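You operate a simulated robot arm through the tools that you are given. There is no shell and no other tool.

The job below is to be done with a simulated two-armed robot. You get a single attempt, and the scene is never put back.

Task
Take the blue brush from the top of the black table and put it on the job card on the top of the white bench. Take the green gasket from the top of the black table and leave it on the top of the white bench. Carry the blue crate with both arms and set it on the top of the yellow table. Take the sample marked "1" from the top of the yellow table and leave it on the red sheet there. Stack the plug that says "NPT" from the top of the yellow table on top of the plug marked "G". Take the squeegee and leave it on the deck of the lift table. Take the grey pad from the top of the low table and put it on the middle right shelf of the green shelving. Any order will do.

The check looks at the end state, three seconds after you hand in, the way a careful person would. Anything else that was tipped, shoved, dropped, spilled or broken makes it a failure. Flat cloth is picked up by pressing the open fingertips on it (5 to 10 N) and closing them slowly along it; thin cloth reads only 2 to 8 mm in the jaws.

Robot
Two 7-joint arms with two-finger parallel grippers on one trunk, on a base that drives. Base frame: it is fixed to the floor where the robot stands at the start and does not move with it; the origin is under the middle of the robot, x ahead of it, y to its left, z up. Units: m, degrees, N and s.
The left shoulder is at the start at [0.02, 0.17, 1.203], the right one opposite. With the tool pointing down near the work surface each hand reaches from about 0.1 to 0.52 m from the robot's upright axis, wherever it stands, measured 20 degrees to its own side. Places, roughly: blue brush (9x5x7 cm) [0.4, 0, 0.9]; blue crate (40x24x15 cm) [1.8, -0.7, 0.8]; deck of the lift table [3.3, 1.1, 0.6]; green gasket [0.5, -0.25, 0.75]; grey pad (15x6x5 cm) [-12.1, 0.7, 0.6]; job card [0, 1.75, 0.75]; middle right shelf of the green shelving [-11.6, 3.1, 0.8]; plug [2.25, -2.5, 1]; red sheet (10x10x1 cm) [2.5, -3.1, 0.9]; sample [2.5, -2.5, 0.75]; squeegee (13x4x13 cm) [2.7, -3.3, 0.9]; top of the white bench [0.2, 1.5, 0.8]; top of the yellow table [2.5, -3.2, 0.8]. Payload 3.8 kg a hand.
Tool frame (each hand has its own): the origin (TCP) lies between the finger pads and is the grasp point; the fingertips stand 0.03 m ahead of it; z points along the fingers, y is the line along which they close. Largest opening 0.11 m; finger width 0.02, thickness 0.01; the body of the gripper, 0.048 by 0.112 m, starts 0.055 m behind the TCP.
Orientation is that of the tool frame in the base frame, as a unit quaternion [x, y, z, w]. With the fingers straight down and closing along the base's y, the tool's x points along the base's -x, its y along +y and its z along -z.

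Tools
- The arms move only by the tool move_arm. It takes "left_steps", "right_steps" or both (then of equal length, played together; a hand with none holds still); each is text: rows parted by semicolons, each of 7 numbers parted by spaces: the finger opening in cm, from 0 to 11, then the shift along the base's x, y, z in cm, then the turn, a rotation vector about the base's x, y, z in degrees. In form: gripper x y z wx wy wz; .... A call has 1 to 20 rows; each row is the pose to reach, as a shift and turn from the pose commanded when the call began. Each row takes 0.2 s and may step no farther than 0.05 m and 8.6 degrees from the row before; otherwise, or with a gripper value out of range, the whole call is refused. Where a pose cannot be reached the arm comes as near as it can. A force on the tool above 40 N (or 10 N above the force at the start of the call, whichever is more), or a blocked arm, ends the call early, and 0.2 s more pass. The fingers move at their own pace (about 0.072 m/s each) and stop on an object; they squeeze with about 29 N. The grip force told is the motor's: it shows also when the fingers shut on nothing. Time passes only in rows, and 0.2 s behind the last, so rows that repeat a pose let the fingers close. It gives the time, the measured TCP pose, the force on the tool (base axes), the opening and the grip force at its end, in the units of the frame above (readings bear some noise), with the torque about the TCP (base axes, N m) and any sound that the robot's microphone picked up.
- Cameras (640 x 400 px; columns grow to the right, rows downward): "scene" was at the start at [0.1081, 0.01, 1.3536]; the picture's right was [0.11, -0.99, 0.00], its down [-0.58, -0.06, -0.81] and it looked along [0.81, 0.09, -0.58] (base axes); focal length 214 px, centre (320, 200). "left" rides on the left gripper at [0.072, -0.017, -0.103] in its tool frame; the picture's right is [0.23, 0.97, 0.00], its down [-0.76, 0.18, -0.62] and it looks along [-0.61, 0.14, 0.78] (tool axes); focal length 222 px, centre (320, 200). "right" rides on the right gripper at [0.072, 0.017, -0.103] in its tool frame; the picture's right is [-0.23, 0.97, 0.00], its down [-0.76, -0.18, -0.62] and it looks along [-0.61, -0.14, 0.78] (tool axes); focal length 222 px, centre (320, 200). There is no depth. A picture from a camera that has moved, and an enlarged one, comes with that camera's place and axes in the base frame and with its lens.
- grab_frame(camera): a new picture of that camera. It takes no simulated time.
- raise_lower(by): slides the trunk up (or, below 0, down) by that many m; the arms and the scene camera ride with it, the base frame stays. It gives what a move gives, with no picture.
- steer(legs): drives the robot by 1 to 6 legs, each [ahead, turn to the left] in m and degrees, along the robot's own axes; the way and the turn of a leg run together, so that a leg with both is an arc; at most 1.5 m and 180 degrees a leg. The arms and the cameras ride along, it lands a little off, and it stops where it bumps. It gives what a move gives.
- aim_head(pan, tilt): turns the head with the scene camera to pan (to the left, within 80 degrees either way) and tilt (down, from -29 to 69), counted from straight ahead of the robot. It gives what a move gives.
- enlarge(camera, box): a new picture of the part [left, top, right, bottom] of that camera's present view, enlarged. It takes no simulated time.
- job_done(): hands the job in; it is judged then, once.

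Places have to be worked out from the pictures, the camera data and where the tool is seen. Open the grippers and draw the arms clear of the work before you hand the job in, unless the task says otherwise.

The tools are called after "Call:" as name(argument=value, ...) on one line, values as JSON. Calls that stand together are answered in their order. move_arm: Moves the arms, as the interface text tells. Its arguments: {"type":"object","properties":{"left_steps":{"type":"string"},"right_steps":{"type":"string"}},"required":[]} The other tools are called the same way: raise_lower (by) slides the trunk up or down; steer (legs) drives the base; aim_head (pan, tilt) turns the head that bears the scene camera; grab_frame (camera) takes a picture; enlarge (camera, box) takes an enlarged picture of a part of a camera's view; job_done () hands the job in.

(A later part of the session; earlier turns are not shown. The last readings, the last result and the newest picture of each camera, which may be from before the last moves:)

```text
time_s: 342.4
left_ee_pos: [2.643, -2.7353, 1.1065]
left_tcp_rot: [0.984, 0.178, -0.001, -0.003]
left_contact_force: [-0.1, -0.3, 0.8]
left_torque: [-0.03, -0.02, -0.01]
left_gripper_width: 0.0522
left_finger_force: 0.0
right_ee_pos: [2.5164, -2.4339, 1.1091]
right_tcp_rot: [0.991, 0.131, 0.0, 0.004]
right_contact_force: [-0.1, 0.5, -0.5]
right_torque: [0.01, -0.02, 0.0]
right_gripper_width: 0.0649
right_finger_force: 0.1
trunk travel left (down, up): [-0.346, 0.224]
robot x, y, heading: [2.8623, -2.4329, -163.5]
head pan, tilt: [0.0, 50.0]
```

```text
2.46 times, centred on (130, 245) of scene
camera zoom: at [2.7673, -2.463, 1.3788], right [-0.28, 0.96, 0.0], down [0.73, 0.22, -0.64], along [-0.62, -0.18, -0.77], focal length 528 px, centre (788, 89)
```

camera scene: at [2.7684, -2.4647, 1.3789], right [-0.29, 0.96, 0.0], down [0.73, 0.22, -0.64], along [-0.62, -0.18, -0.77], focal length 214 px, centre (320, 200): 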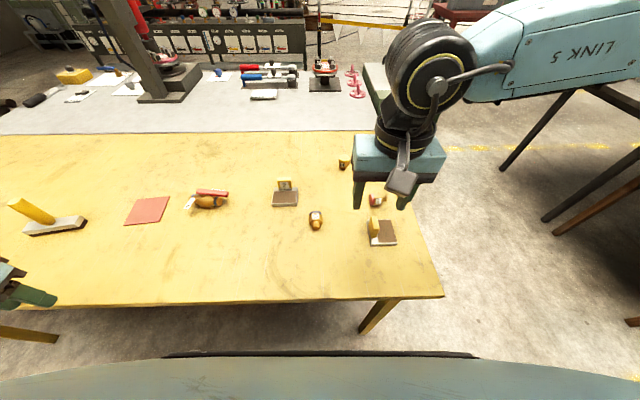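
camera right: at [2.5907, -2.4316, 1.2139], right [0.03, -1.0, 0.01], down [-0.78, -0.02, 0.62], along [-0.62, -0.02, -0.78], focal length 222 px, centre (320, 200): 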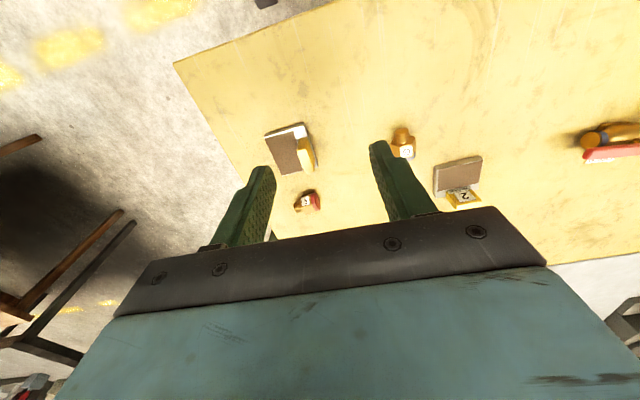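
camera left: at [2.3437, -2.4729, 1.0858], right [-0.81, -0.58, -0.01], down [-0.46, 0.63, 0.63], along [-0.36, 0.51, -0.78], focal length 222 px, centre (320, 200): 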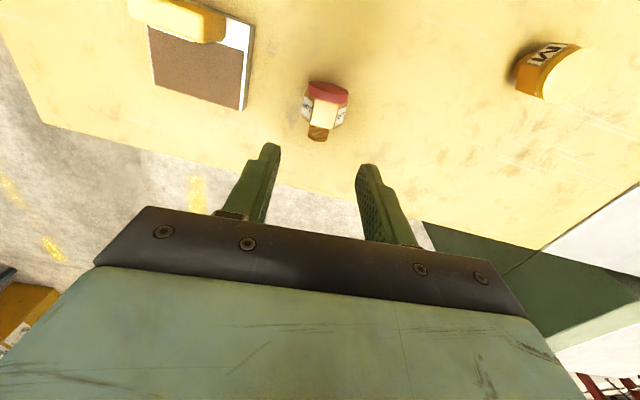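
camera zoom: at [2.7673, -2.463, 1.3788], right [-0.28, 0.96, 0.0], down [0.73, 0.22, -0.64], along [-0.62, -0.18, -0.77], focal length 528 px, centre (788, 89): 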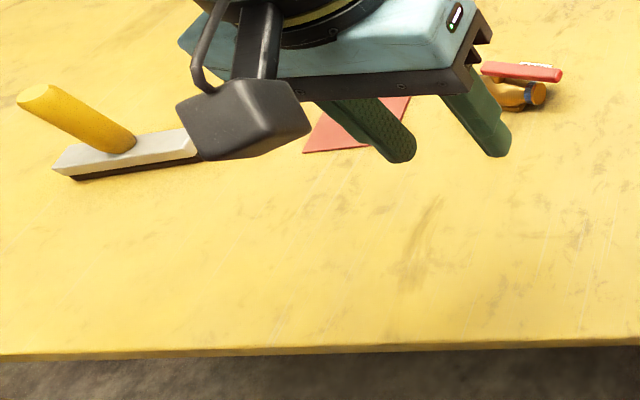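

Clear view: sample 1's tag is at ≈[2.418, -2.414] (thickness along the table's length), block top ≈0.862. I'll bring the right hand over the tag, aligned, and check at z≈0.98.

Call:
move_arm(right_steps="5 -2.5 0.5 -2 0 0 1; 5 -5 1 -4.5 0 0 2; 5 -7.5 1.5 -7.5 0 0 3; 5 -9.8 2 -11 0 0 3; 5 -9.8 2 -13 0 0 3; 5 -9.8 2 -13 0 0 3")

Call:
enlarge(camera="right", box=[200, 60, 440, 240])

Call:
enlarge(camera="scene", box=[300, 160, 460, 260])

```text
time_s: 343.8
left_ee_pos: [2.6433, -2.7372, 1.1067]
left_tcp_rot: [0.984, 0.179, -0.003, -0.002]
left_contact_force: [-0.7, 0.0, -0.1]
left_torque: [-0.04, 0.02, 0.02]
left_gripper_width: 0.0516
left_finger_force: 0.2
right_ee_pos: [2.4234, -2.3898, 0.9968]
right_tcp_rot: [0.988, 0.156, 0.0, 0.002]
right_contact_force: [-0.1, -0.3, 0.1]
right_torque: [-0.01, 0.01, 0.01]
right_gripper_width: 0.0501
right_finger_force: 0.0
right hand out of reach, approached as far as the arm can: row 3, 4, 5, 6
trunk travel left (down, up): [-0.346, 0.224]
robot x, y, heading: [2.8612, -2.4337, -163.3]
head pan, tilt: [0.0, 50.0]
```

```text
2.22 times, centred on (320, 150) of right
camera zoom: at [2.4973, -2.3808, 1.1004], right [0.09, -1.0, 0.01], down [-0.78, -0.06, 0.62], along [-0.62, -0.06, -0.78], focal length 494 px, centre (320, 311)
```

zoom: 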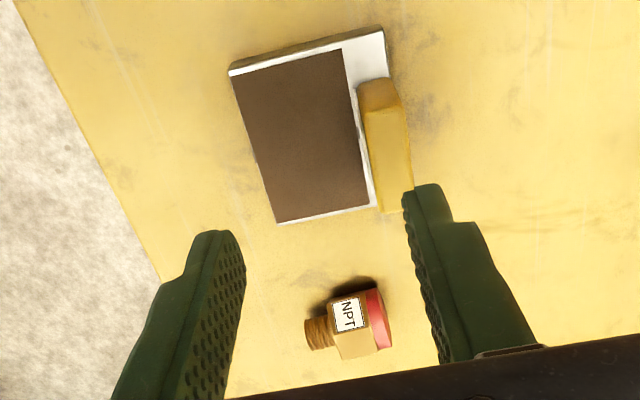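

```text
4.00 times, centred on (380, 210) of scene
camera zoom: at [2.7683, -2.4646, 1.3789], right [-0.29, 0.96, 0.0], down [0.73, 0.22, -0.64], along [-0.62, -0.18, -0.77], focal length 858 px, centre (80, 160)
```

zoom: 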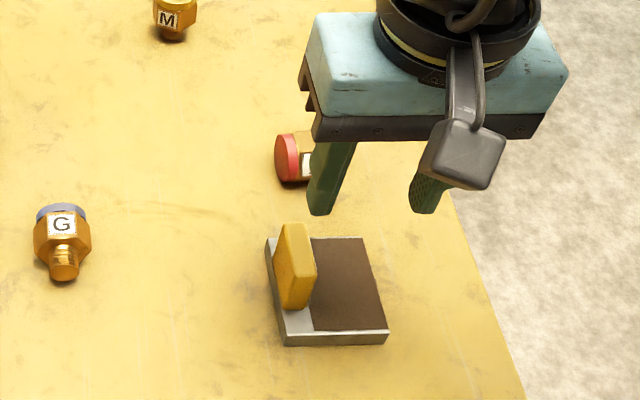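

The hand stopped a couple of centimetres north of the tag at this height. I'll lower further while shifting to the tag position and see if it gets there.

Call:
move_arm(right_steps="5 0 -0.8 -1 0 0 0; 5 -0.2 -1.6 -2 0 0 0; 5 -0.5 -2.4 -3 0 0 0; 5 -0.5 -2.4 -4 0 0 0; 5 -0.5 -2.4 -4 0 0 0")

Call:
enlarge(camera="right", box=[200, 60, 440, 240])

```text
time_s: 345.0
left_ee_pos: [2.6434, -2.739, 1.1071]
left_tcp_rot: [0.984, 0.179, -0.002, -0.002]
left_contact_force: [0.2, 0.4, 0.7]
left_torque: [-0.01, 0.01, -0.01]
left_gripper_width: 0.0518
left_finger_force: 0.1
right_ee_pos: [2.4261, -2.3795, 0.9817]
right_tcp_rot: [0.987, 0.158, 0.0, 0.003]
right_contact_force: [-0.7, 0.1, 0.2]
right_torque: [0.03, 0.02, 0.0]
right_gripper_width: 0.05
right_finger_force: 0.1
right hand out of reach, approached as far as the arm can: row 1, 2, 3, 4, 5
trunk travel left (down, up): [-0.346, 0.224]
robot x, y, heading: [2.861, -2.4355, -163.3]
head pan, tilt: [0.0, 50.0]
```

```text
2.22 times, centred on (320, 150) of right
camera zoom: at [2.5003, -2.372, 1.0862], right [0.09, -1.0, 0.01], down [-0.78, -0.06, 0.62], along [-0.62, -0.06, -0.78], focal length 494 px, centre (320, 311)
```

zoom: 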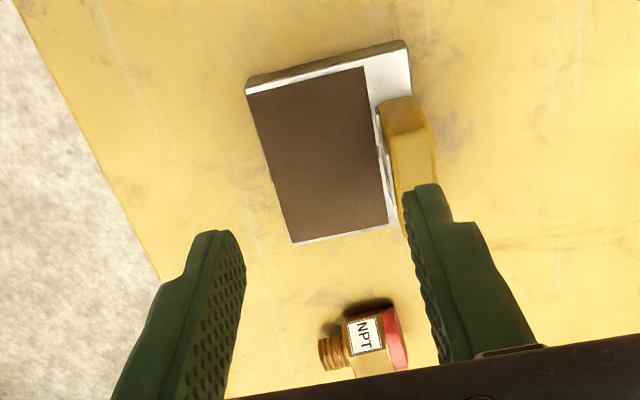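

The right arm seems stuck in an awkward elbow posture. I'll move that hand back, out to its right and up to let the elbow reset, then approach again.

Call:
move_arm(right_steps="5 0.5 1.5 2 0 0 0; 5 1 3.5 5 0 0 0; 5 1.7 6 8 0 0 0; 5 2.5 9 10.5 0 0 0; 5 3.3 12 12 0 0 0; 5 4 15 12 0 0 0; 5 4.5 18 12 0 0 0; 5 4.5 20 12 0 0 0; 5 4.5 20 12 0 0 0")

Call:
grab_frame(camera="scene")

```text
time_s: 347.0
left_ee_pos: [2.6439, -2.7386, 1.1071]
left_tcp_rot: [0.984, 0.179, -0.003, -0.002]
left_contact_force: [-0.1, 0.1, -1.1]
left_torque: [0.03, 0.03, 0.02]
left_gripper_width: 0.0519
left_finger_force: 0.0
right_ee_pos: [2.4718, -2.1782, 1.104]
right_tcp_rot: [0.988, 0.157, 0.0, 0.003]
right_contact_force: [0.0, -0.9, -0.6]
right_torque: [0.03, 0.01, 0.0]
right_gripper_width: 0.0504
right_finger_force: 0.0
trunk travel left (down, up): [-0.346, 0.224]
robot x, y, heading: [2.8588, -2.4367, -163.5]
head pan, tilt: [0.0, 50.0]
```

```text
taken
camera scene: at [2.7683, -2.465, 1.3788], right [-0.29, 0.96, 0.0], down [0.73, 0.22, -0.64], along [-0.62, -0.18, -0.77], focal length 214 px, centre (320, 200)
```

scene: 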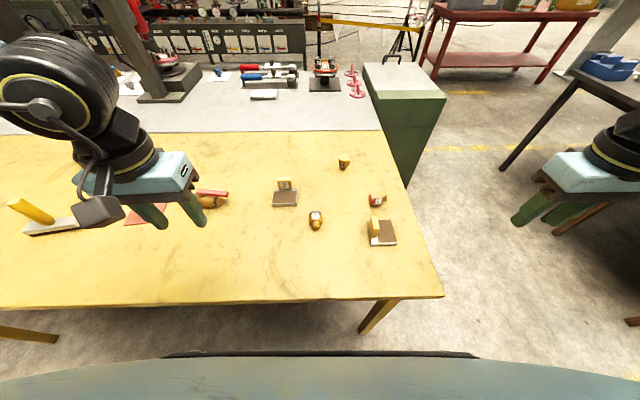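

Posture reset with no complaints. Now I'll approach the tag again from this side, descending gradually to z≈0.98.

Call:
move_arm(right_steps="5 -0.8 -3 -1.5 0 0 0; 5 -1.5 -6 -3 0 0 0; 5 -2.2 -9 -4.5 0 0 0; 5 -2.9 -12 -6 0 0 0; 5 -3.6 -15 -7.5 0 0 0; 5 -4.2 -18 -9 0 0 0; 5 -4.8 -21 -10.5 0 0 0; 5 -5.4 -23.6 -12 0 0 0; 5 -5.4 -23.6 -12.4 0 0 0")

Call:
enlarge(camera="right", box=[200, 60, 440, 240])

```text
time_s: 349.0
left_ee_pos: [2.6431, -2.7388, 1.1067]
left_tcp_rot: [0.984, 0.179, -0.002, -0.003]
left_contact_force: [0.3, 0.4, 0.4]
left_torque: [0.03, 0.01, -0.01]
left_gripper_width: 0.0521
left_finger_force: 0.0
right_ee_pos: [2.4216, -2.3895, 0.9985]
right_tcp_rot: [0.988, 0.157, -0.001, 0.003]
right_contact_force: [-0.4, -0.6, 0.4]
right_torque: [-0.01, 0.0, 0.03]
right_gripper_width: 0.05
right_finger_force: 0.1
right hand out of reach, approached as far as the arm can: row 8, 9
trunk travel left (down, up): [-0.346, 0.224]
robot x, y, heading: [2.864, -2.4376, -163.5]
head pan, tilt: [0.0, 50.0]
```

```text
2.22 times, centred on (320, 150) of right
camera zoom: at [2.4962, -2.3822, 1.1023], right [0.09, -1.0, 0.01], down [-0.78, -0.06, 0.62], along [-0.62, -0.06, -0.78], focal length 494 px, centre (320, 311)
```

zoom: 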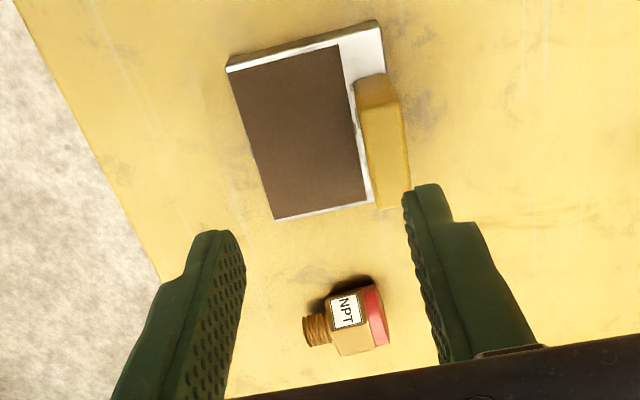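

Stuck at the same spot. I'll test whether a small hand turn (-20°) frees it, to learn which joint limits this pose.

Call:
move_arm(right_steps="5 0 0 0 0 0 -7; 5 0 0 0 0 0 -14; 5 0 0 0 0 0 -20; 5 -0.2 -1.2 -1 0 0 -20; 5 -0.4 -2.4 -2 0 0 -20; 5 -0.4 -2.4 -2 0 0 -20")

```text
time_s: 350.4
left_ee_pos: [2.644, -2.7393, 1.106]
left_tcp_rot: [0.984, 0.18, -0.002, -0.003]
left_contact_force: [-0.5, -0.2, 0.4]
left_torque: [0.04, 0.05, -0.03]
left_gripper_width: 0.0518
left_finger_force: 0.2
right_ee_pos: [2.4224, -2.3902, 0.9983]
right_tcp_rot: [1.0, -0.018, -0.001, 0.003]
right_contact_force: [-0.3, 0.1, -0.1]
right_torque: [-0.02, -0.01, 0.0]
right_gripper_width: 0.0503
right_finger_force: 0.1
right hand out of reach, approached as far as the arm can: row 4, 5, 6
trunk travel left (down, up): [-0.346, 0.224]
robot x, y, heading: [2.8615, -2.4376, -163.4]
head pan, tilt: [0.0, 50.0]
```

The turn doesn't matter, so it's the elbow posture. Let me look at the right arm itself.

Call:
aim_head(pan=-70, tilt=30)

Call:
grab_frame(camera="scene")

Call:
aim_head(pan=70, tilt=30)

Call:
grab_frame(camera="scene")

```text
time_s: 351.8
left_ee_pos: [2.6429, -2.7388, 1.1069]
left_tcp_rot: [0.984, 0.179, -0.003, -0.003]
left_contact_force: [-0.5, 0.0, -0.4]
left_torque: [0.03, 0.0, -0.02]
left_gripper_width: 0.052
left_finger_force: 0.0
right_ee_pos: [2.422, -2.3884, 0.9993]
right_tcp_rot: [1.0, -0.017, -0.001, 0.003]
right_contact_force: [0.6, 0.8, -0.3]
right_torque: [-0.01, -0.01, -0.04]
right_gripper_width: 0.0501
right_finger_force: 0.0
trunk travel left (down, up): [-0.346, 0.224]
robot x, y, heading: [2.8612, -2.4378, -163.3]
head pan, tilt: [-70.0, 30.0]
```

```text
taken
camera scene: at [2.7882, -2.37, 1.4084], right [0.8, 0.6, 0.0], down [0.3, -0.4, -0.87], along [-0.52, 0.7, -0.5], focal length 214 px, centre (320, 200)
```

scene: 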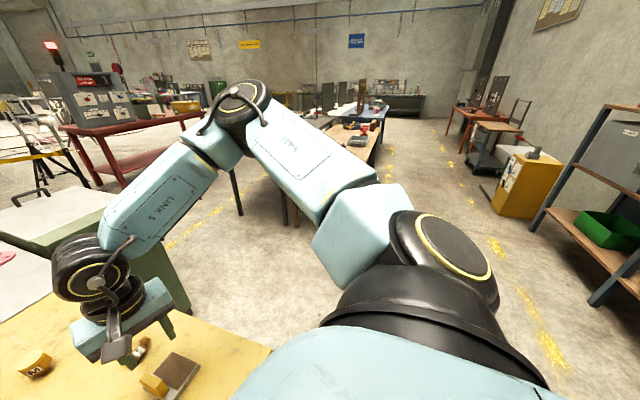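

```text
time_s: 354.0
left_ee_pos: [2.6439, -2.7387, 1.1077]
left_tcp_rot: [0.984, 0.179, -0.001, -0.002]
left_contact_force: [0.5, 0.3, -1.0]
left_torque: [-0.01, 0.02, 0.01]
left_gripper_width: 0.0522
left_finger_force: 0.1
right_ee_pos: [2.4212, -2.3899, 0.9986]
right_tcp_rot: [1.0, -0.018, 0.0, 0.003]
right_contact_force: [-0.9, 0.1, -0.4]
right_torque: [-0.02, -0.02, -0.03]
right_gripper_width: 0.05
right_finger_force: 0.1
trunk travel left (down, up): [-0.346, 0.224]
robot x, y, heading: [2.8631, -2.4361, -163.2]
head pan, tilt: [70.0, 30.0]
```

```text
taken
camera scene: at [2.8367, -2.5329, 1.4084], right [-1.0, 0.06, 0.0], down [0.03, 0.5, -0.87], along [-0.05, -0.86, -0.5], focal length 214 px, centre (320, 200)
```

scene: 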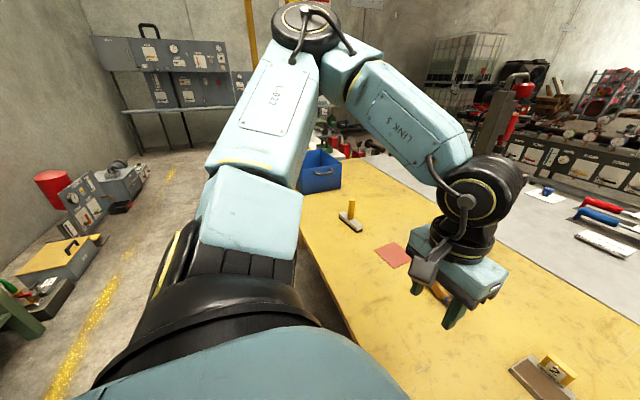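

Both elbows are raised high. I'll lower the trunk by 0.1 m (hands at z≥1.0, clear of everything but tags, so I first raise the right hand) to get a flatter arm posture.

Call:
move_arm(right_steps="5 0.5 2 3 0 0 4; 5 1 4 6 0 0 8; 5 1.5 6 9 0 0 14; 5 1.5 6 11 0 0 20; 5 1.5 6 11 0 0 20")

Call:
raise_lower(by=-0.1)

```text
time_s: 355.2
left_ee_pos: [2.6446, -2.7379, 1.1071]
left_tcp_rot: [0.984, 0.178, -0.002, -0.002]
left_contact_force: [0.9, 0.4, 0.9]
left_torque: [-0.01, -0.01, -0.04]
left_gripper_width: 0.0522
left_finger_force: 0.0
right_ee_pos: [2.4377, -2.3302, 1.1114]
right_tcp_rot: [0.987, 0.158, 0.0, 0.003]
right_contact_force: [0.1, 0.2, -0.7]
right_torque: [-0.02, 0.02, -0.02]
right_gripper_width: 0.0503
right_finger_force: 0.1
trunk travel left (down, up): [-0.346, 0.224]
robot x, y, heading: [2.8604, -2.4353, -163.7]
head pan, tilt: [70.0, 30.0]
```

```text
time_s: 356.5
left_ee_pos: [2.644, -2.7377, 1.0073]
left_tcp_rot: [0.984, 0.179, -0.002, -0.001]
left_contact_force: [-0.2, 0.0, -1.1]
left_torque: [-0.04, 0.01, 0.02]
left_gripper_width: 0.0519
left_finger_force: 0.1
right_ee_pos: [2.4374, -2.3304, 1.0109]
right_tcp_rot: [0.988, 0.157, -0.001, 0.003]
right_contact_force: [-0.3, 0.1, 0.2]
right_torque: [-0.01, 0.0, 0.0]
right_gripper_width: 0.0503
right_finger_force: 0.1
trunk travel left (down, up): [-0.246, 0.324]
robot x, y, heading: [2.8613, -2.4352, -163.1]
head pan, tilt: [70.0, 30.0]
```

Now I'll try moving the right hand over the tag at z≈0.985 in this lower-trunk posture.

Call:
move_arm(right_steps="5 -0.5 -2.2 -0.5 0 0 0; 5 -1 -4.4 -1 0 0 0; 5 -1.5 -6.4 -1.8 0 0 0; 5 -1.9 -8.4 -2.6 0 0 0; 5 -1.9 -8.4 -2.6 0 0 0")

Call:
enlarge(camera="right", box=[200, 60, 440, 240])

```text
time_s: 357.7
left_ee_pos: [2.6439, -2.7379, 1.0073]
left_tcp_rot: [0.984, 0.178, -0.003, -0.003]
left_contact_force: [0.1, -0.1, 0.0]
left_torque: [0.0, 0.01, -0.02]
left_gripper_width: 0.0519
left_finger_force: 0.1
right_ee_pos: [2.421, -2.4139, 0.9834]
right_tcp_rot: [0.988, 0.157, -0.001, 0.003]
right_contact_force: [0.2, 0.1, -0.2]
right_torque: [0.01, 0.01, -0.02]
right_gripper_width: 0.0502
right_finger_force: 0.1
trunk travel left (down, up): [-0.246, 0.324]
robot x, y, heading: [2.8632, -2.4358, -163.4]
head pan, tilt: [70.0, 30.0]
```

```text
2.22 times, centred on (320, 150) of right
camera zoom: at [2.4956, -2.4066, 1.087], right [0.09, -1.0, 0.01], down [-0.78, -0.06, 0.62], along [-0.62, -0.06, -0.78], focal length 494 px, centre (320, 311)
```

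zoom: 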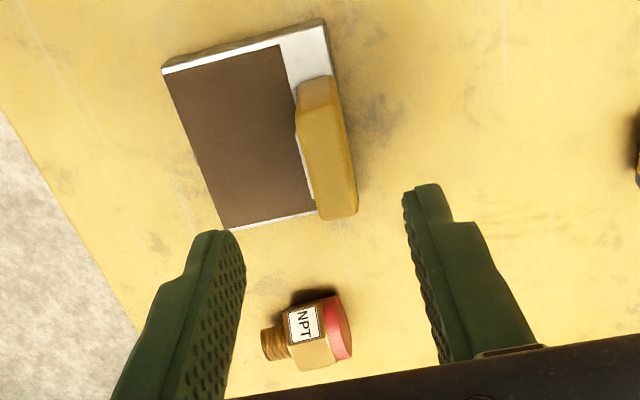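

With the lower trunk the hand reaches the tag and is aligned (tag ≈[2.424, -2.415], heading 198°). I'll descend to z≈0.897 and close on the tag.

Call:
move_arm(right_steps="5 0.2 -0.1 -3 0 0 0; 5 0.2 -0.1 -6 0 0 0; 5 0.2 -0.1 -8 0 0 0; 5 0.2 -0.1 -8.6 0 0 0; 3.5 0.2 -0.1 -8.6 0 0 0; 2.5 0.2 -0.1 -8.6 0 0 0; 1.5 0.2 -0.1 -8.6 0 0 0; 0.5 0.2 -0.1 -8.6 0 0 0; 0.5 0.2 -0.1 -8.6 0 0 0")

Call:
enlarge(camera="right", box=[200, 60, 440, 240])

```text
time_s: 359.7
left_ee_pos: [2.6442, -2.7372, 1.0074]
left_tcp_rot: [0.984, 0.179, -0.002, -0.003]
left_contact_force: [-0.2, 0.5, -0.7]
left_torque: [-0.02, 0.02, 0.01]
left_gripper_width: 0.052
left_finger_force: 0.1
right_ee_pos: [2.4247, -2.3959, 0.9105]
right_tcp_rot: [0.988, 0.157, -0.001, 0.003]
right_contact_force: [0.7, -2.0, 5.4]
right_torque: [0.43, 0.05, 0.04]
right_gripper_width: 0.0161
right_finger_force: 29.2
right hand out of reach, approached as far as the arm can: row 2, 3, 4, 5, 6, 7, 8, 9
trunk travel left (down, up): [-0.246, 0.324]
robot x, y, heading: [2.8631, -2.4382, -163.4]
head pan, tilt: [70.0, 30.0]
```

```text
2.22 times, centred on (320, 150) of right
camera zoom: at [2.4989, -2.3891, 1.0135], right [0.09, -1.0, 0.01], down [-0.78, -0.06, 0.62], along [-0.62, -0.06, -0.78], focal length 494 px, centre (320, 311)
```

zoom: 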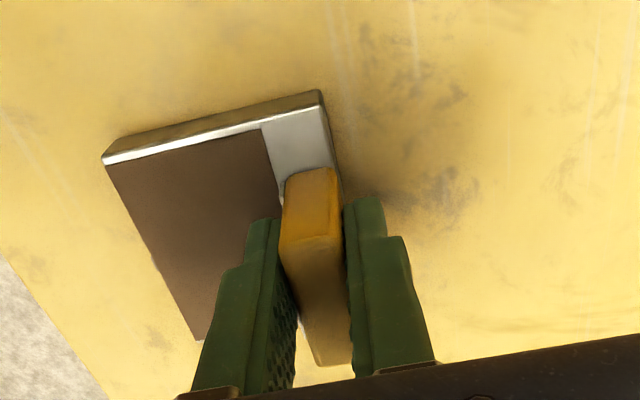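

The arm drifted ~1.8 cm north near the bottom but the tag is gripped (16 mm, 29 N). I'll lift slowly and check that the sample comes up level.

Call:
move_arm(right_steps="0.5 0 0 0.5 0 0 0; 0.5 0 0 1 0 0 0; 0.5 0 0 2 0 0 0; 0.5 0 0 3.5 0 0 0; 0.5 0 0 5 0 0 0; 0.5 0 0 5 0 0 0")

Call:
grab_frame(camera="right")

Call:
aim_head(pan=0, tilt=50)

Call:
grab_frame(camera="scene")

```text
time_s: 361.1
left_ee_pos: [2.6427, -2.738, 1.0075]
left_tcp_rot: [0.984, 0.179, -0.002, -0.002]
left_contact_force: [-1.0, 0.3, -0.6]
left_torque: [0.02, 0.03, 0.01]
left_gripper_width: 0.0518
left_finger_force: 0.2
right_ee_pos: [2.4245, -2.3965, 0.9616]
right_tcp_rot: [0.988, 0.157, 0.0, 0.003]
right_contact_force: [-1.2, 0.0, -5.8]
right_torque: [-0.05, -0.1, -0.01]
right_gripper_width: 0.0163
right_finger_force: 28.5
trunk travel left (down, up): [-0.246, 0.324]
robot x, y, heading: [2.8614, -2.4335, -163.6]
head pan, tilt: [70.0, 30.0]
```

```text
taken
camera right: at [2.499, -2.3893, 1.0654], right [0.09, -1.0, 0.01], down [-0.78, -0.06, 0.62], along [-0.62, -0.06, -0.78], focal length 222 px, centre (320, 200)
```

right: 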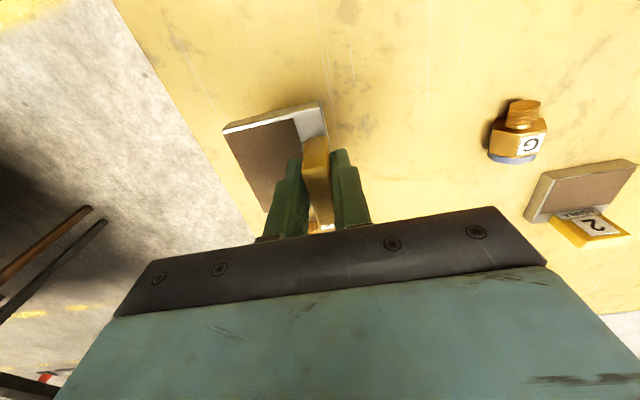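

```text
time_s: 362.5
left_ee_pos: [2.6429, -2.7381, 1.0061]
left_tcp_rot: [0.984, 0.179, -0.002, -0.002]
left_contact_force: [-0.4, -0.1, -0.1]
left_torque: [0.01, 0.03, 0.01]
left_gripper_width: 0.0519
left_finger_force: 0.1
right_ee_pos: [2.4239, -2.3973, 0.9622]
right_tcp_rot: [0.988, 0.157, 0.0, 0.003]
right_contact_force: [0.1, 0.1, -4.5]
right_torque: [-0.11, -0.08, 0.0]
right_gripper_width: 0.0161
right_finger_force: 28.7
trunk travel left (down, up): [-0.246, 0.324]
robot x, y, heading: [2.8594, -2.4378, -163.5]
head pan, tilt: [0.0, 50.0]
```

```text
taken
camera scene: at [2.768, -2.4646, 1.2788], right [-0.29, 0.96, 0.0], down [0.73, 0.22, -0.64], along [-0.62, -0.18, -0.77], focal length 214 px, centre (320, 200)
```

scene: 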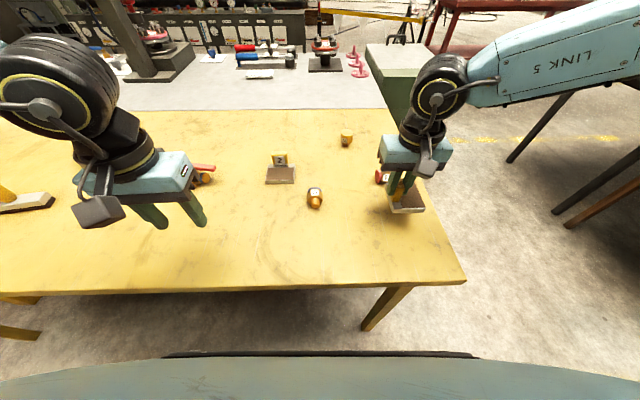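

Sample 1 is up (~5 N). Let me enlarge to see whether it hangs level.

Call:
enlarge(camera="scene", box=[340, 130, 460, 230])

Call:
enlarge(camera="right", box=[200, 60, 440, 240])

```text
4.00 times, centred on (400, 180) of scene
camera zoom: at [2.768, -2.4646, 1.2788], right [-0.29, 0.96, 0.0], down [0.73, 0.22, -0.64], along [-0.62, -0.18, -0.77], focal length 858 px, centre (0, 280)
```

zoom: 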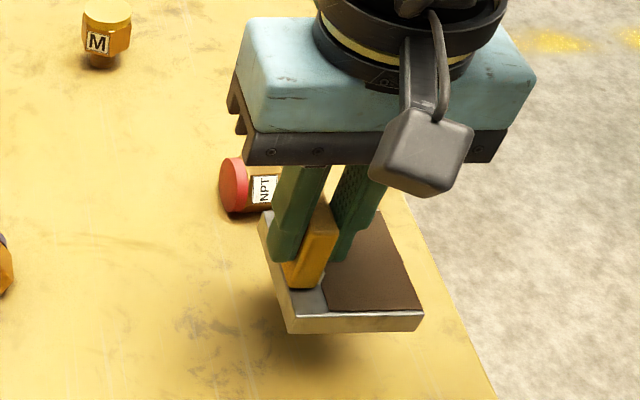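

```text
2.22 times, centred on (320, 150) of right
camera zoom: at [2.499, -2.3894, 1.0654], right [0.09, -1.0, 0.01], down [-0.78, -0.06, 0.62], along [-0.62, -0.06, -0.78], focal length 494 px, centre (320, 311)
```

zoom: 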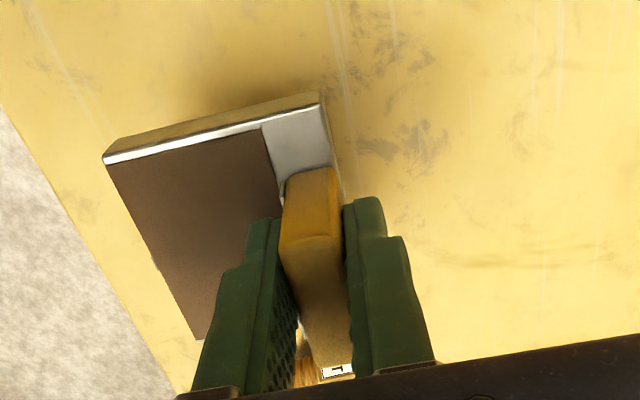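

The sample hangs level. I'll raise both hands (the left too, to clear the crate later), then back away before driving south to the red sheet.

Call:
move_arm(right_steps="0.5 0.5 0.2 3 0 0 0; 0.5 1.5 0.5 6 0 0 0; 0.5 3 1 8.5 0 0 0; 0.5 5 1.5 10.5 0 0 0; 0.5 7 2 12 0 0 0; 0.5 7 2 12 0 0 0", left_steps="5.2 0.5 0.5 3 0 0 0; 5.2 1.5 1 6 0 0 0; 5.2 2.5 2 8.5 0 0 0; 5.2 3.5 3 10.5 0 0 0; 5.2 4.5 4 12 0 0 0; 5.2 4.5 4 12 0 0 0")

Call:
grab_frame(camera="scene")

```text
time_s: 363.9
left_ee_pos: [2.6897, -2.6971, 1.1288]
left_tcp_rot: [0.984, 0.178, -0.002, -0.002]
left_contact_force: [-0.1, 0.4, 0.5]
left_torque: [-0.03, -0.03, -0.01]
left_gripper_width: 0.0521
left_finger_force: 0.0
right_ee_pos: [2.4924, -2.3796, 1.0808]
right_tcp_rot: [0.988, 0.155, 0.0, 0.002]
right_contact_force: [0.3, 1.0, -5.2]
right_torque: [-0.12, -0.07, 0.01]
right_gripper_width: 0.0159
right_finger_force: 29.4
trunk travel left (down, up): [-0.246, 0.324]
robot x, y, heading: [2.8626, -2.4361, -163.2]
head pan, tilt: [0.0, 50.0]
```

```text
taken
camera scene: at [2.7674, -2.4649, 1.2787], right [-0.29, 0.96, 0.0], down [0.73, 0.22, -0.64], along [-0.62, -0.18, -0.77], focal length 214 px, centre (320, 200)
```

scene: 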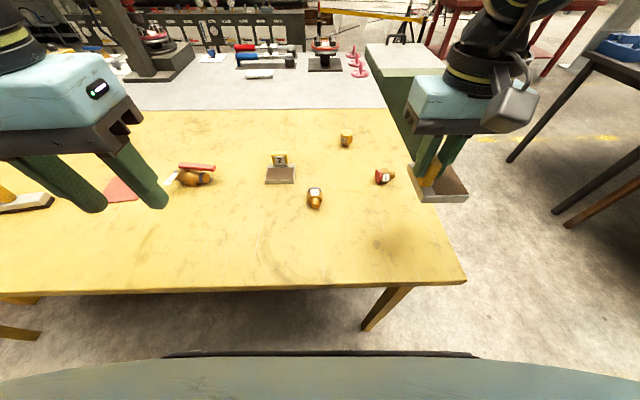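

Both are clear. I'll back off 0.35 m, turn, drive 0.70 m south and turn back to face the red sheet.

Call:
steer(legs=[[-0.35, 0], [0, 90], [0.7, 0], [0, -89]])

Call:
grab_frame(camera="scene")

```text
time_s: 377.1
left_ee_pos: [3.188, -3.2545, 1.1299]
left_tcp_rot: [0.986, 0.168, -0.002, -0.003]
left_contact_force: [0.8, 0.3, 0.2]
left_torque: [0.01, 0.02, -0.05]
left_gripper_width: 0.052
left_finger_force: 0.1
right_ee_pos: [2.9971, -2.9322, 1.0813]
right_tcp_rot: [0.989, 0.146, -0.001, 0.002]
right_contact_force: [-0.2, -0.7, -5.5]
right_torque: [-0.12, -0.09, -0.01]
right_gripper_width: 0.0161
right_finger_force: 29.0
trunk travel left (down, up): [-0.246, 0.324]
robot x, y, heading: [3.3663, -2.9979, -164.8]
head pan, tilt: [0.0, 50.0]
```

```text
taken
camera scene: at [3.271, -3.0243, 1.2788], right [-0.26, 0.96, 0.0], down [0.74, 0.2, -0.64], along [-0.62, -0.17, -0.77], focal length 214 px, centre (320, 200)
```

scene: 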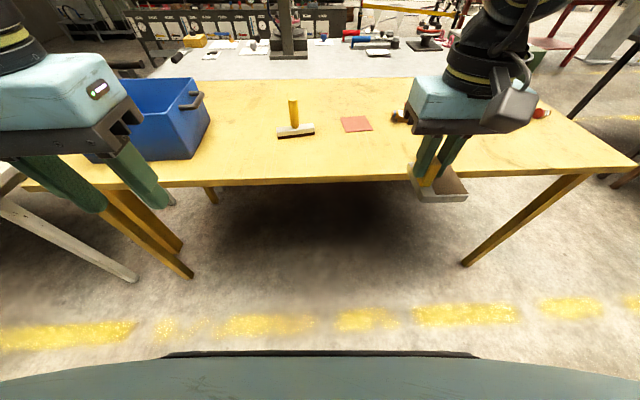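

The red sheet is at ≈[2.529, -3.09]. I'll square up (+2.8°) and drive 0.385 m in, so the sheet comes into the right hand's reach.

Call:
steer(legs=[[0, 2.8], [0.385, 0]])

Call:
grab_frame(camera="scene")

Call:
grab_frame(camera="right")

```text
time_s: 380.0
left_ee_pos: [2.8255, -3.3862, 1.1289]
left_tcp_rot: [0.981, 0.193, -0.002, -0.003]
left_contact_force: [-0.1, -0.9, -0.1]
left_torque: [-0.01, -0.02, -0.03]
left_gripper_width: 0.0522
left_finger_force: 0.0
right_ee_pos: [2.6168, -3.0756, 1.081]
right_tcp_rot: [0.985, 0.172, 0.0, 0.002]
right_contact_force: [0.3, 0.1, -4.3]
right_torque: [-0.11, -0.09, 0.01]
right_gripper_width: 0.0158
right_finger_force: 28.9
trunk travel left (down, up): [-0.246, 0.324]
robot x, y, heading: [2.9888, -3.1229, -161.7]
head pan, tilt: [0.0, 50.0]
```

```text
taken
camera scene: at [2.8966, -3.1528, 1.2788], right [-0.31, 0.95, 0.0], down [0.73, 0.24, -0.64], along [-0.61, -0.2, -0.77], focal length 214 px, centre (320, 200)
```

scene: 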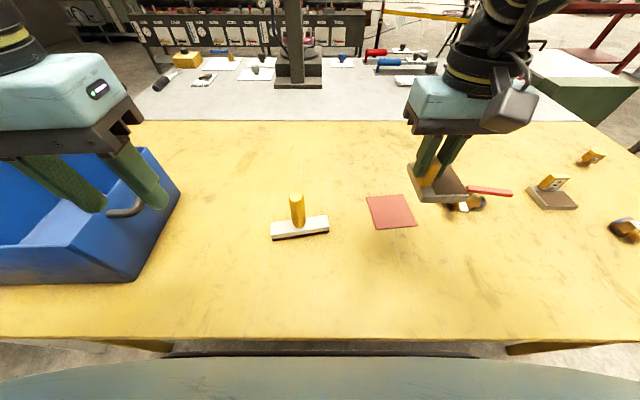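

```text
taken
camera right: at [2.6924, -3.0662, 1.1851], right [0.12, -0.99, 0.0], down [-0.78, -0.09, 0.62], along [-0.62, -0.08, -0.78], focal length 222 px, centre (320, 200)
```

right: 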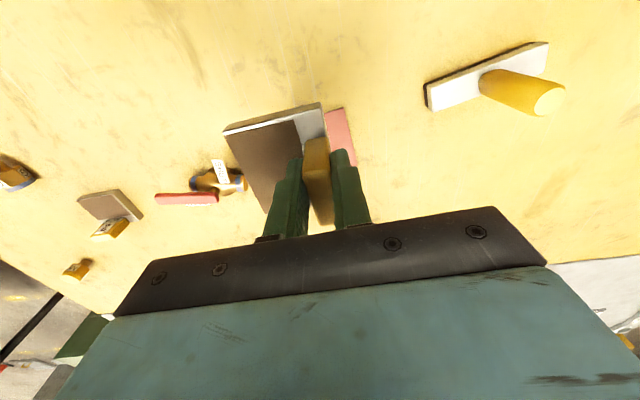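

Sheet centre is ≈[2.536, -3.083]; the sample's block centre sits ~3 cm north of the TCP, so the TCP must end near [2.552, -3.109]. That's near the arm's inner limit, so I'll turn the base 5° left to put it further to the right side.

Call:
steer(legs=[[0, 5]])

```text
time_s: 380.9
left_ee_pos: [2.85, -3.3994, 1.1294]
left_tcp_rot: [0.972, 0.237, -0.002, -0.002]
left_contact_force: [-0.3, 0.0, -0.4]
left_torque: [0.03, 0.07, -0.03]
left_gripper_width: 0.0523
left_finger_force: 0.0
right_ee_pos: [2.6165, -3.1085, 1.0809]
right_tcp_rot: [0.977, 0.215, -0.001, 0.002]
right_contact_force: [0.5, -0.2, -4.6]
right_torque: [-0.06, -0.09, -0.02]
right_gripper_width: 0.016
right_finger_force: 28.7
trunk travel left (down, up): [-0.246, 0.324]
robot x, y, heading: [2.99, -3.1229, -156.4]
head pan, tilt: [0.0, 50.0]
```

Now I'll move the sample over the sheet (turning it back 6° to line up) and down to ~3 cm above, then check.

Call:
move_arm(right_steps="0.5 -1.5 0 -2 0 0 -2; 0.5 -3 0 -4.5 0 0 -4; 0.5 -4.8 0 -7.5 0 0 -6; 0.5 -6.45 0 -10.5 0 0 -6; 0.5 -6.45 0 -13 0 0 -6; 0.5 -6.45 0 -13 0 0 -6")

Call:
grab_frame(camera="right")

Call:
enlarge(camera="scene", box=[300, 120, 500, 260])

```text
time_s: 382.3
left_ee_pos: [2.85, -3.4007, 1.1298]
left_tcp_rot: [0.972, 0.237, -0.002, -0.002]
left_contact_force: [-0.1, 0.0, -0.6]
left_torque: [-0.01, 0.01, 0.02]
left_gripper_width: 0.0521
left_finger_force: 0.1
right_ee_pos: [2.5526, -3.1089, 0.9518]
right_tcp_rot: [0.987, 0.164, -0.001, 0.003]
right_contact_force: [-0.5, -0.7, -5.5]
right_torque: [-0.06, -0.08, 0.01]
right_gripper_width: 0.0154
right_finger_force: 28.7
trunk travel left (down, up): [-0.246, 0.324]
robot x, y, heading: [2.993, -3.1216, -156.8]
head pan, tilt: [0.0, 50.0]
```

```text
taken
camera right: at [2.6273, -3.101, 1.0558], right [0.1, -1.0, 0.01], down [-0.78, -0.07, 0.62], along [-0.62, -0.07, -0.78], focal length 222 px, centre (320, 200)
```

right: 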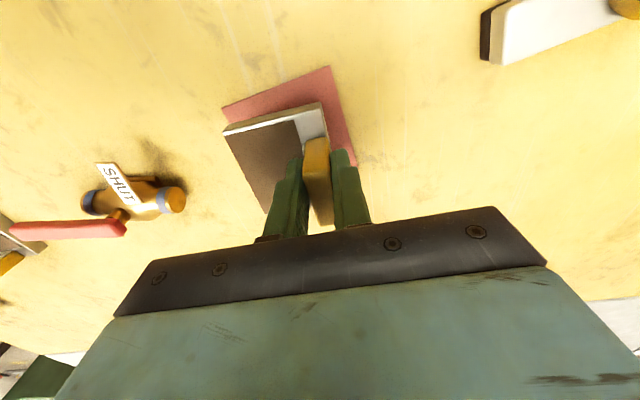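

```text
2.86 times, centred on (400, 190) of scene
camera zoom: at [2.9004, -3.1606, 1.2788], right [-0.4, 0.92, 0.0], down [0.7, 0.3, -0.64], along [-0.59, -0.25, -0.77], focal length 613 px, centre (91, 229)
```

zoom: 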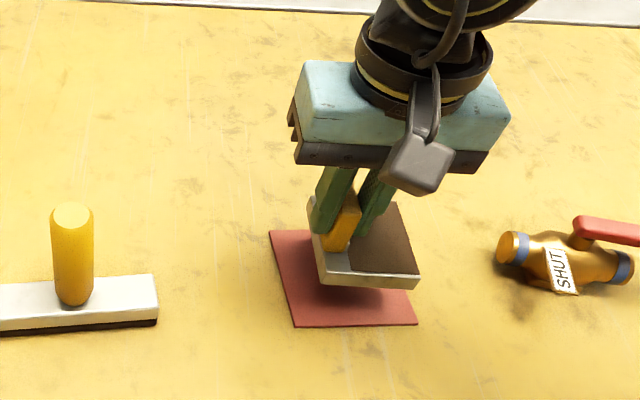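

By the hand camera, the block centre [2.5365, -3.0856] is right over the sheet centre [2.538, -3.086]. I'll turn +4° to match the sheet's angle and lower toward contact.

Call:
move_arm(right_steps="0.5 0 0 -1 0 0 2; 0.5 0 0 -2 0 0 4; 0.5 0 0 -3 0 0 4; 0.5 0 0 -3.4 0 0 4; 0.5 0 0 -3.4 0 0 4")

```text
time_s: 383.5
left_ee_pos: [2.8511, -3.4001, 1.1293]
left_tcp_rot: [0.972, 0.237, -0.002, -0.003]
left_contact_force: [-0.6, -0.1, 0.2]
left_torque: [0.01, -0.04, -0.03]
left_gripper_width: 0.0521
left_finger_force: 0.0
right_ee_pos: [2.5522, -3.1085, 0.9179]
right_tcp_rot: [0.98, 0.198, 0.0, 0.002]
right_contact_force: [0.2, 0.9, -5.7]
right_torque: [-0.09, -0.07, -0.02]
right_gripper_width: 0.0159
right_finger_force: 29.3
trunk travel left (down, up): [-0.246, 0.324]
robot x, y, heading: [2.9889, -3.1251, -156.8]
head pan, tilt: [0.0, 50.0]
```

Call:
move_arm(right_steps="0.5 0 0 -0.2 0 0 0; 0.5 0 0 -0.4 0 0 0; 0.5 0 0 -0.6 0 0 0; 0.5 0 0 -0.6 0 0 0")

```text
time_s: 384.5
left_ee_pos: [2.851, -3.4007, 1.1296]
left_tcp_rot: [0.972, 0.237, -0.002, -0.003]
left_contact_force: [0.0, -0.5, 0.0]
left_torque: [0.01, -0.01, -0.01]
left_gripper_width: 0.0519
left_finger_force: 0.1
right_ee_pos: [2.5524, -3.1079, 0.9128]
right_tcp_rot: [0.98, 0.197, -0.002, 0.004]
right_contact_force: [-3.4, 2.8, 18.0]
right_torque: [0.69, 0.11, 0.0]
right_gripper_width: 0.0157
right_finger_force: 28.8
trunk travel left (down, up): [-0.246, 0.324]
robot x, y, heading: [2.991, -3.1222, -156.7]
head pan, tilt: [0.0, 50.0]
```

The sample is down (18 N). I'll unload 1.5 mm, open, and lift straight up.

Call:
move_arm(right_steps="0.5 0 0 0.15 0 0 0; 1.8 0 0 0.15 0 0 0; 2.5 0 0 0.15 0 0 0; 3.5 0 0 0.15 0 0 0; 4 0 0 0.15 0 0 0; 4 0 0 1.5 0 0 0; 4 0 0 4 0 0 0; 4 0 0 7.5 0 0 0; 4 0 0 11 0 0 0; 4 1 0 14 0 0 0; 4 3 1 16 0 0 0; 4 6 2.3 17 0 0 0")

Call:
enlarge(camera="scene", box=[300, 120, 500, 260])

Call:
grab_frame(camera="right")

```text
time_s: 387.1
left_ee_pos: [2.8513, -3.3994, 1.1287]
left_tcp_rot: [0.971, 0.237, -0.002, -0.003]
left_contact_force: [0.2, 1.1, 0.9]
left_torque: [0.01, 0.01, -0.01]
left_gripper_width: 0.0521
left_finger_force: 0.0
right_ee_pos: [2.6104, -3.087, 1.082]
right_tcp_rot: [0.98, 0.197, 0.0, 0.003]
right_contact_force: [-0.5, 0.3, -0.4]
right_torque: [0.01, 0.0, 0.0]
right_gripper_width: 0.04
right_finger_force: 0.0
trunk travel left (down, up): [-0.246, 0.324]
robot x, y, heading: [2.9939, -3.1268, -156.7]
head pan, tilt: [0.0, 50.0]
```

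```text
2.86 times, centred on (400, 190) of scene
camera zoom: at [2.9013, -3.1604, 1.2789], right [-0.4, 0.92, 0.0], down [0.7, 0.3, -0.64], along [-0.59, -0.25, -0.77], focal length 613 px, centre (91, 229)
```

zoom: 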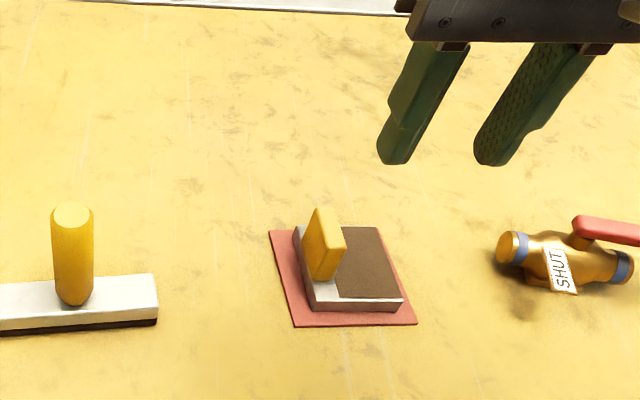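

```text
taken
camera right: at [2.6837, -3.0733, 1.1866], right [0.17, -0.99, 0.0], down [-0.77, -0.13, 0.62], along [-0.61, -0.11, -0.78], focal length 222 px, centre (320, 200)
```

right: 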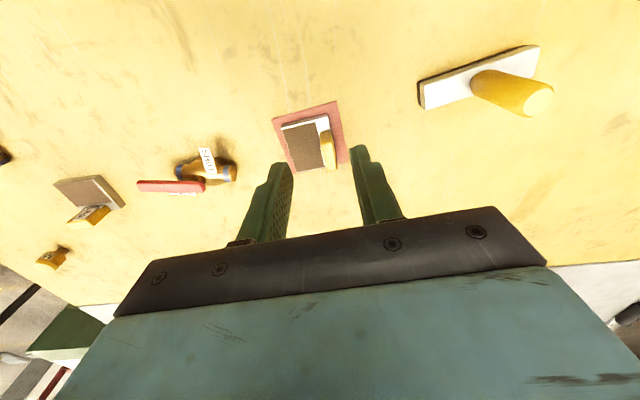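

Sample 1 rests on the red sheet. Next is standing G up: I'll back off, drive north to face G from the east with some free space, and first test the wrist tilt in the air there.

Call:
steer(legs=[[-0.35, 0], [0, -99.5], [0.49, 0], [0, 94.2]])

Call:
grab_frame(camera="scene")

```text
time_s: 400.4
left_ee_pos: [3.0654, -2.75, 1.1295]
left_tcp_rot: [0.982, 0.188, -0.002, -0.002]
left_contact_force: [0.3, -0.7, 0.1]
left_torque: [-0.01, -0.02, -0.01]
left_gripper_width: 0.052
left_finger_force: 0.1
right_ee_pos: [2.8546, -2.4148, 1.083]
right_tcp_rot: [0.989, 0.149, 0.0, 0.003]
right_contact_force: [-0.1, -0.3, -0.6]
right_torque: [-0.02, -0.01, 0.0]
right_gripper_width: 0.0403
right_finger_force: 0.0
trunk travel left (down, up): [-0.246, 0.324]
robot x, y, heading: [3.2293, -2.4916, -162.4]
head pan, tilt: [0.0, 50.0]
```

```text
taken
camera scene: at [3.1374, -2.5165, 1.2789], right [-0.3, 0.95, 0.0], down [0.73, 0.23, -0.64], along [-0.61, -0.2, -0.77], focal length 214 px, centre (320, 200)
```

scene: 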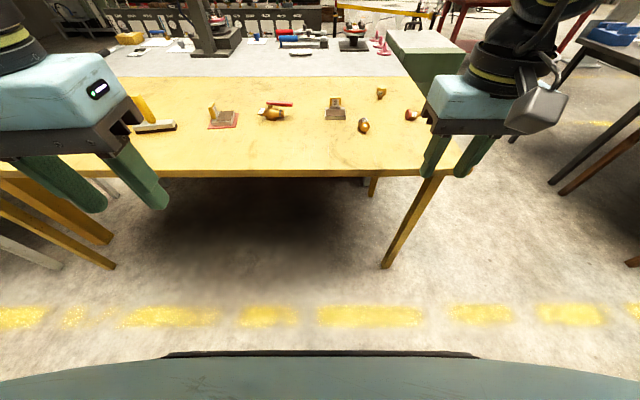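

I'll test the tilt in free air: right hand pitching up 80° (fingers from down to forward) about its closing axis, at z≈0.98.

Call:
move_arm(right_steps="4 -0.5 -0.2 -1 -2.42 7.63 0; 4 -1 -0.4 -2 -4.84 15.25 0; 4 -1.5 -0.5 -3 -7.26 22.9 0; 4 -2 -0.7 -4 -9.68 30.5 0; 4 -2.5 -0.8 -5 -12.1 38.1 0; 4 -3 -1 -6 -14.5 45.8 0; 4 -3.5 -1.1 -7 -16.9 53.4 0; 4 -4 -1.3 -8 -19.4 61 0; 4 -4.5 -1.4 -9 -21.8 68.6 0; 4 -5 -1.6 -10 -24.2 76.3 0; 4 -5 -1.6 -10 -24.2 76.3 0")

Call:
grab_frame(camera="scene")

Call:
grab_frame(camera="right")

```text
time_s: 402.8
left_ee_pos: [3.0642, -2.75, 1.1291]
left_tcp_rot: [0.982, 0.189, -0.003, -0.002]
left_contact_force: [-0.7, 0.1, -0.4]
left_torque: [0.03, 0.02, -0.03]
left_gripper_width: 0.052
left_finger_force: 0.0
right_ee_pos: [2.7618, -2.4543, 1.0466]
right_tcp_rot: [0.797, 0.105, -0.588, 0.088]
right_contact_force: [-0.3, -0.3, -0.2]
right_torque: [0.0, 0.01, -0.01]
right_gripper_width: 0.0401
right_finger_force: 0.0
right hand out of reach, approached as far as the arm can: row 5, 6, 7, 8, 9, 10, 11
trunk travel left (down, up): [-0.246, 0.324]
robot x, y, heading: [3.2291, -2.4873, -162.2]
head pan, tilt: [0.0, 50.0]
```

```text
taken
camera scene: at [3.1376, -2.5166, 1.2789], right [-0.3, 0.95, 0.0], down [0.73, 0.23, -0.64], along [-0.61, -0.2, -0.77], focal length 214 px, centre (320, 200)
```

scene: 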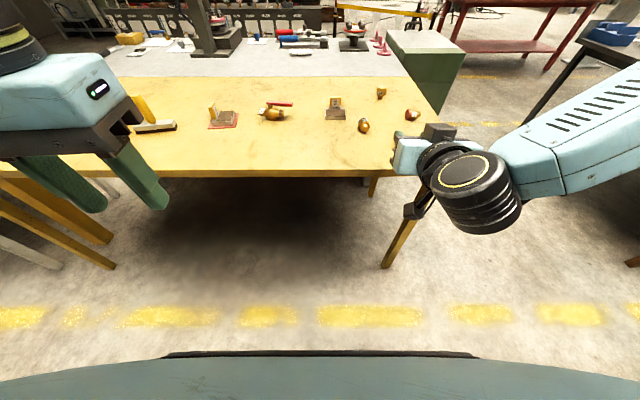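

```text
taken
camera right: at [2.8822, -2.4385, 1.0087], right [0.2, -0.95, 0.23], down [0.31, 0.29, 0.91], along [-0.93, -0.11, 0.35], focal length 222 px, centre (320, 200)
```

right: 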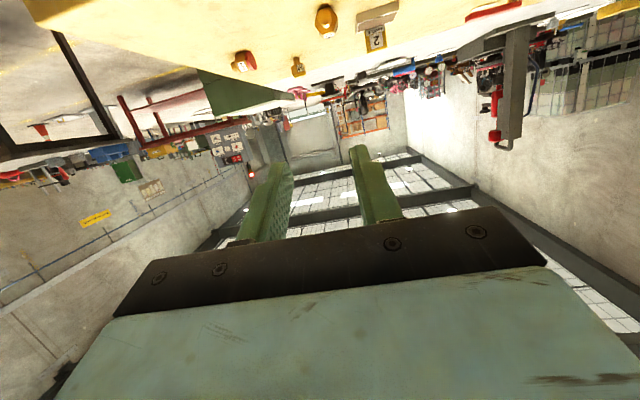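

The tilt itself works (fingers 17° below horizontal, tool x down), though it wants more forward distance. I'll test going lower and further forward while tilted.

Call:
move_arm(right_steps="4 -1 -0.3 -3 0 0 0; 4 -2 -0.6 -6 0 0 0; 4 -3 -1 -9 0 0 0; 4 -4 -1.3 -12 0 0 0; 4 -5 -1.6 -14.5 0 0 0; 4 -5 -1.6 -14.5 0 0 0")

Call:
grab_frame(camera="scene")

```text
time_s: 404.2
left_ee_pos: [3.0646, -2.7498, 1.13]
left_tcp_rot: [0.982, 0.189, -0.002, -0.003]
left_contact_force: [-0.6, 0.2, -0.6]
left_torque: [0.0, -0.01, -0.02]
left_gripper_width: 0.0521
left_finger_force: 0.1
right_ee_pos: [2.7121, -2.4752, 1.0306]
right_tcp_rot: [0.805, 0.101, -0.579, 0.081]
right_contact_force: [-0.1, -0.3, 0.6]
right_torque: [-0.03, -0.02, -0.02]
right_gripper_width: 0.0399
right_finger_force: 0.0
right hand out of reach, approached as far as the arm can: row 1, 2, 3, 4, 5, 6
trunk travel left (down, up): [-0.246, 0.324]
robot x, y, heading: [3.2323, -2.4872, -162.2]
head pan, tilt: [0.0, 50.0]
```

```text
taken
camera scene: at [3.1367, -2.5165, 1.2788], right [-0.3, 0.95, 0.0], down [0.73, 0.23, -0.64], along [-0.61, -0.2, -0.77], focal length 214 px, centre (320, 200)
```

scene: 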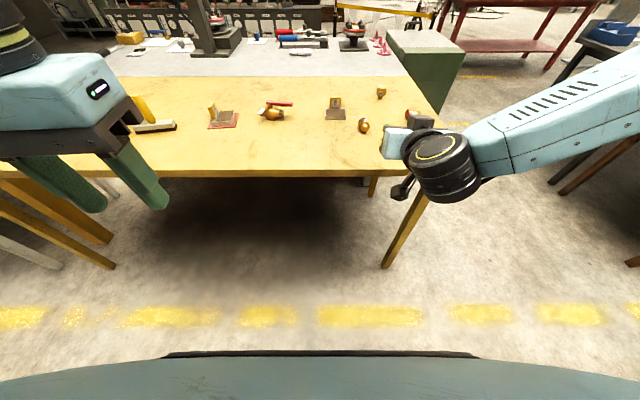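

Lower is limited by wrist extension, but lowering the trunk will bring this tilted pose down to table level. So: pick G with the hand leaned back ~15°, then tilt, then lower the trunk to stand it. I'll bring the hand back to fingers-down now.

Call:
move_arm(right_steps="4 0.8 0.2 0.5 2.42 -7.63 0; 4 1.6 0.5 1 4.84 -15.25 0; 4 2.4 0.8 1.5 7.26 -22.9 0; 4 3.2 1 2 9.68 -30.5 0; 4 4 1.3 2.5 12.1 -38.1 0; 4 5 1.6 3 14.5 -45.8 0; 4 6 1.9 3.5 16.9 -53.4 0; 4 7 2.2 4 19.4 -61 0; 4 8 2.5 4.5 21.8 -68.6 0; 4 9 2.8 5 23 -72.5 0; 4 9 2.8 5 23 -72.5 0")

Call:
grab_frame(camera="scene")

```text
time_s: 406.6
left_ee_pos: [3.064, -2.7484, 1.1283]
left_tcp_rot: [0.982, 0.19, -0.003, -0.002]
left_contact_force: [0.1, 0.9, 0.3]
left_torque: [-0.01, 0.0, 0.01]
left_gripper_width: 0.052
left_finger_force: 0.1
right_ee_pos: [2.7995, -2.4473, 1.0833]
right_tcp_rot: [0.99, 0.14, 0.026, -0.018]
right_contact_force: [0.4, -0.5, 0.7]
right_torque: [0.03, -0.01, 0.01]
right_gripper_width: 0.0398
right_finger_force: 0.0
trunk travel left (down, up): [-0.246, 0.324]
robot x, y, heading: [3.2308, -2.4858, -162.3]
head pan, tilt: [0.0, 50.0]
```

```text
taken
camera scene: at [3.1372, -2.5164, 1.2788], right [-0.3, 0.95, 0.0], down [0.73, 0.23, -0.64], along [-0.61, -0.2, -0.77], focal length 214 px, centre (320, 200)
```

scene: 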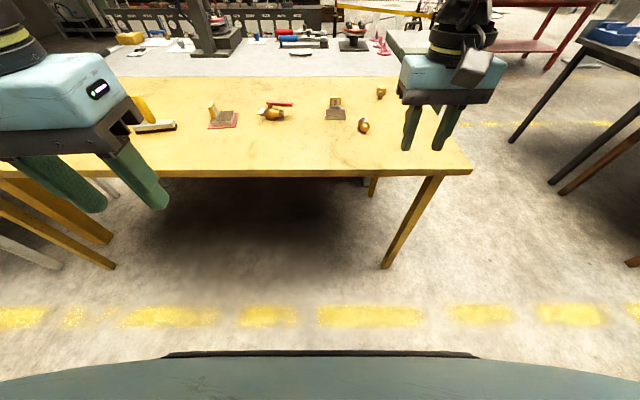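

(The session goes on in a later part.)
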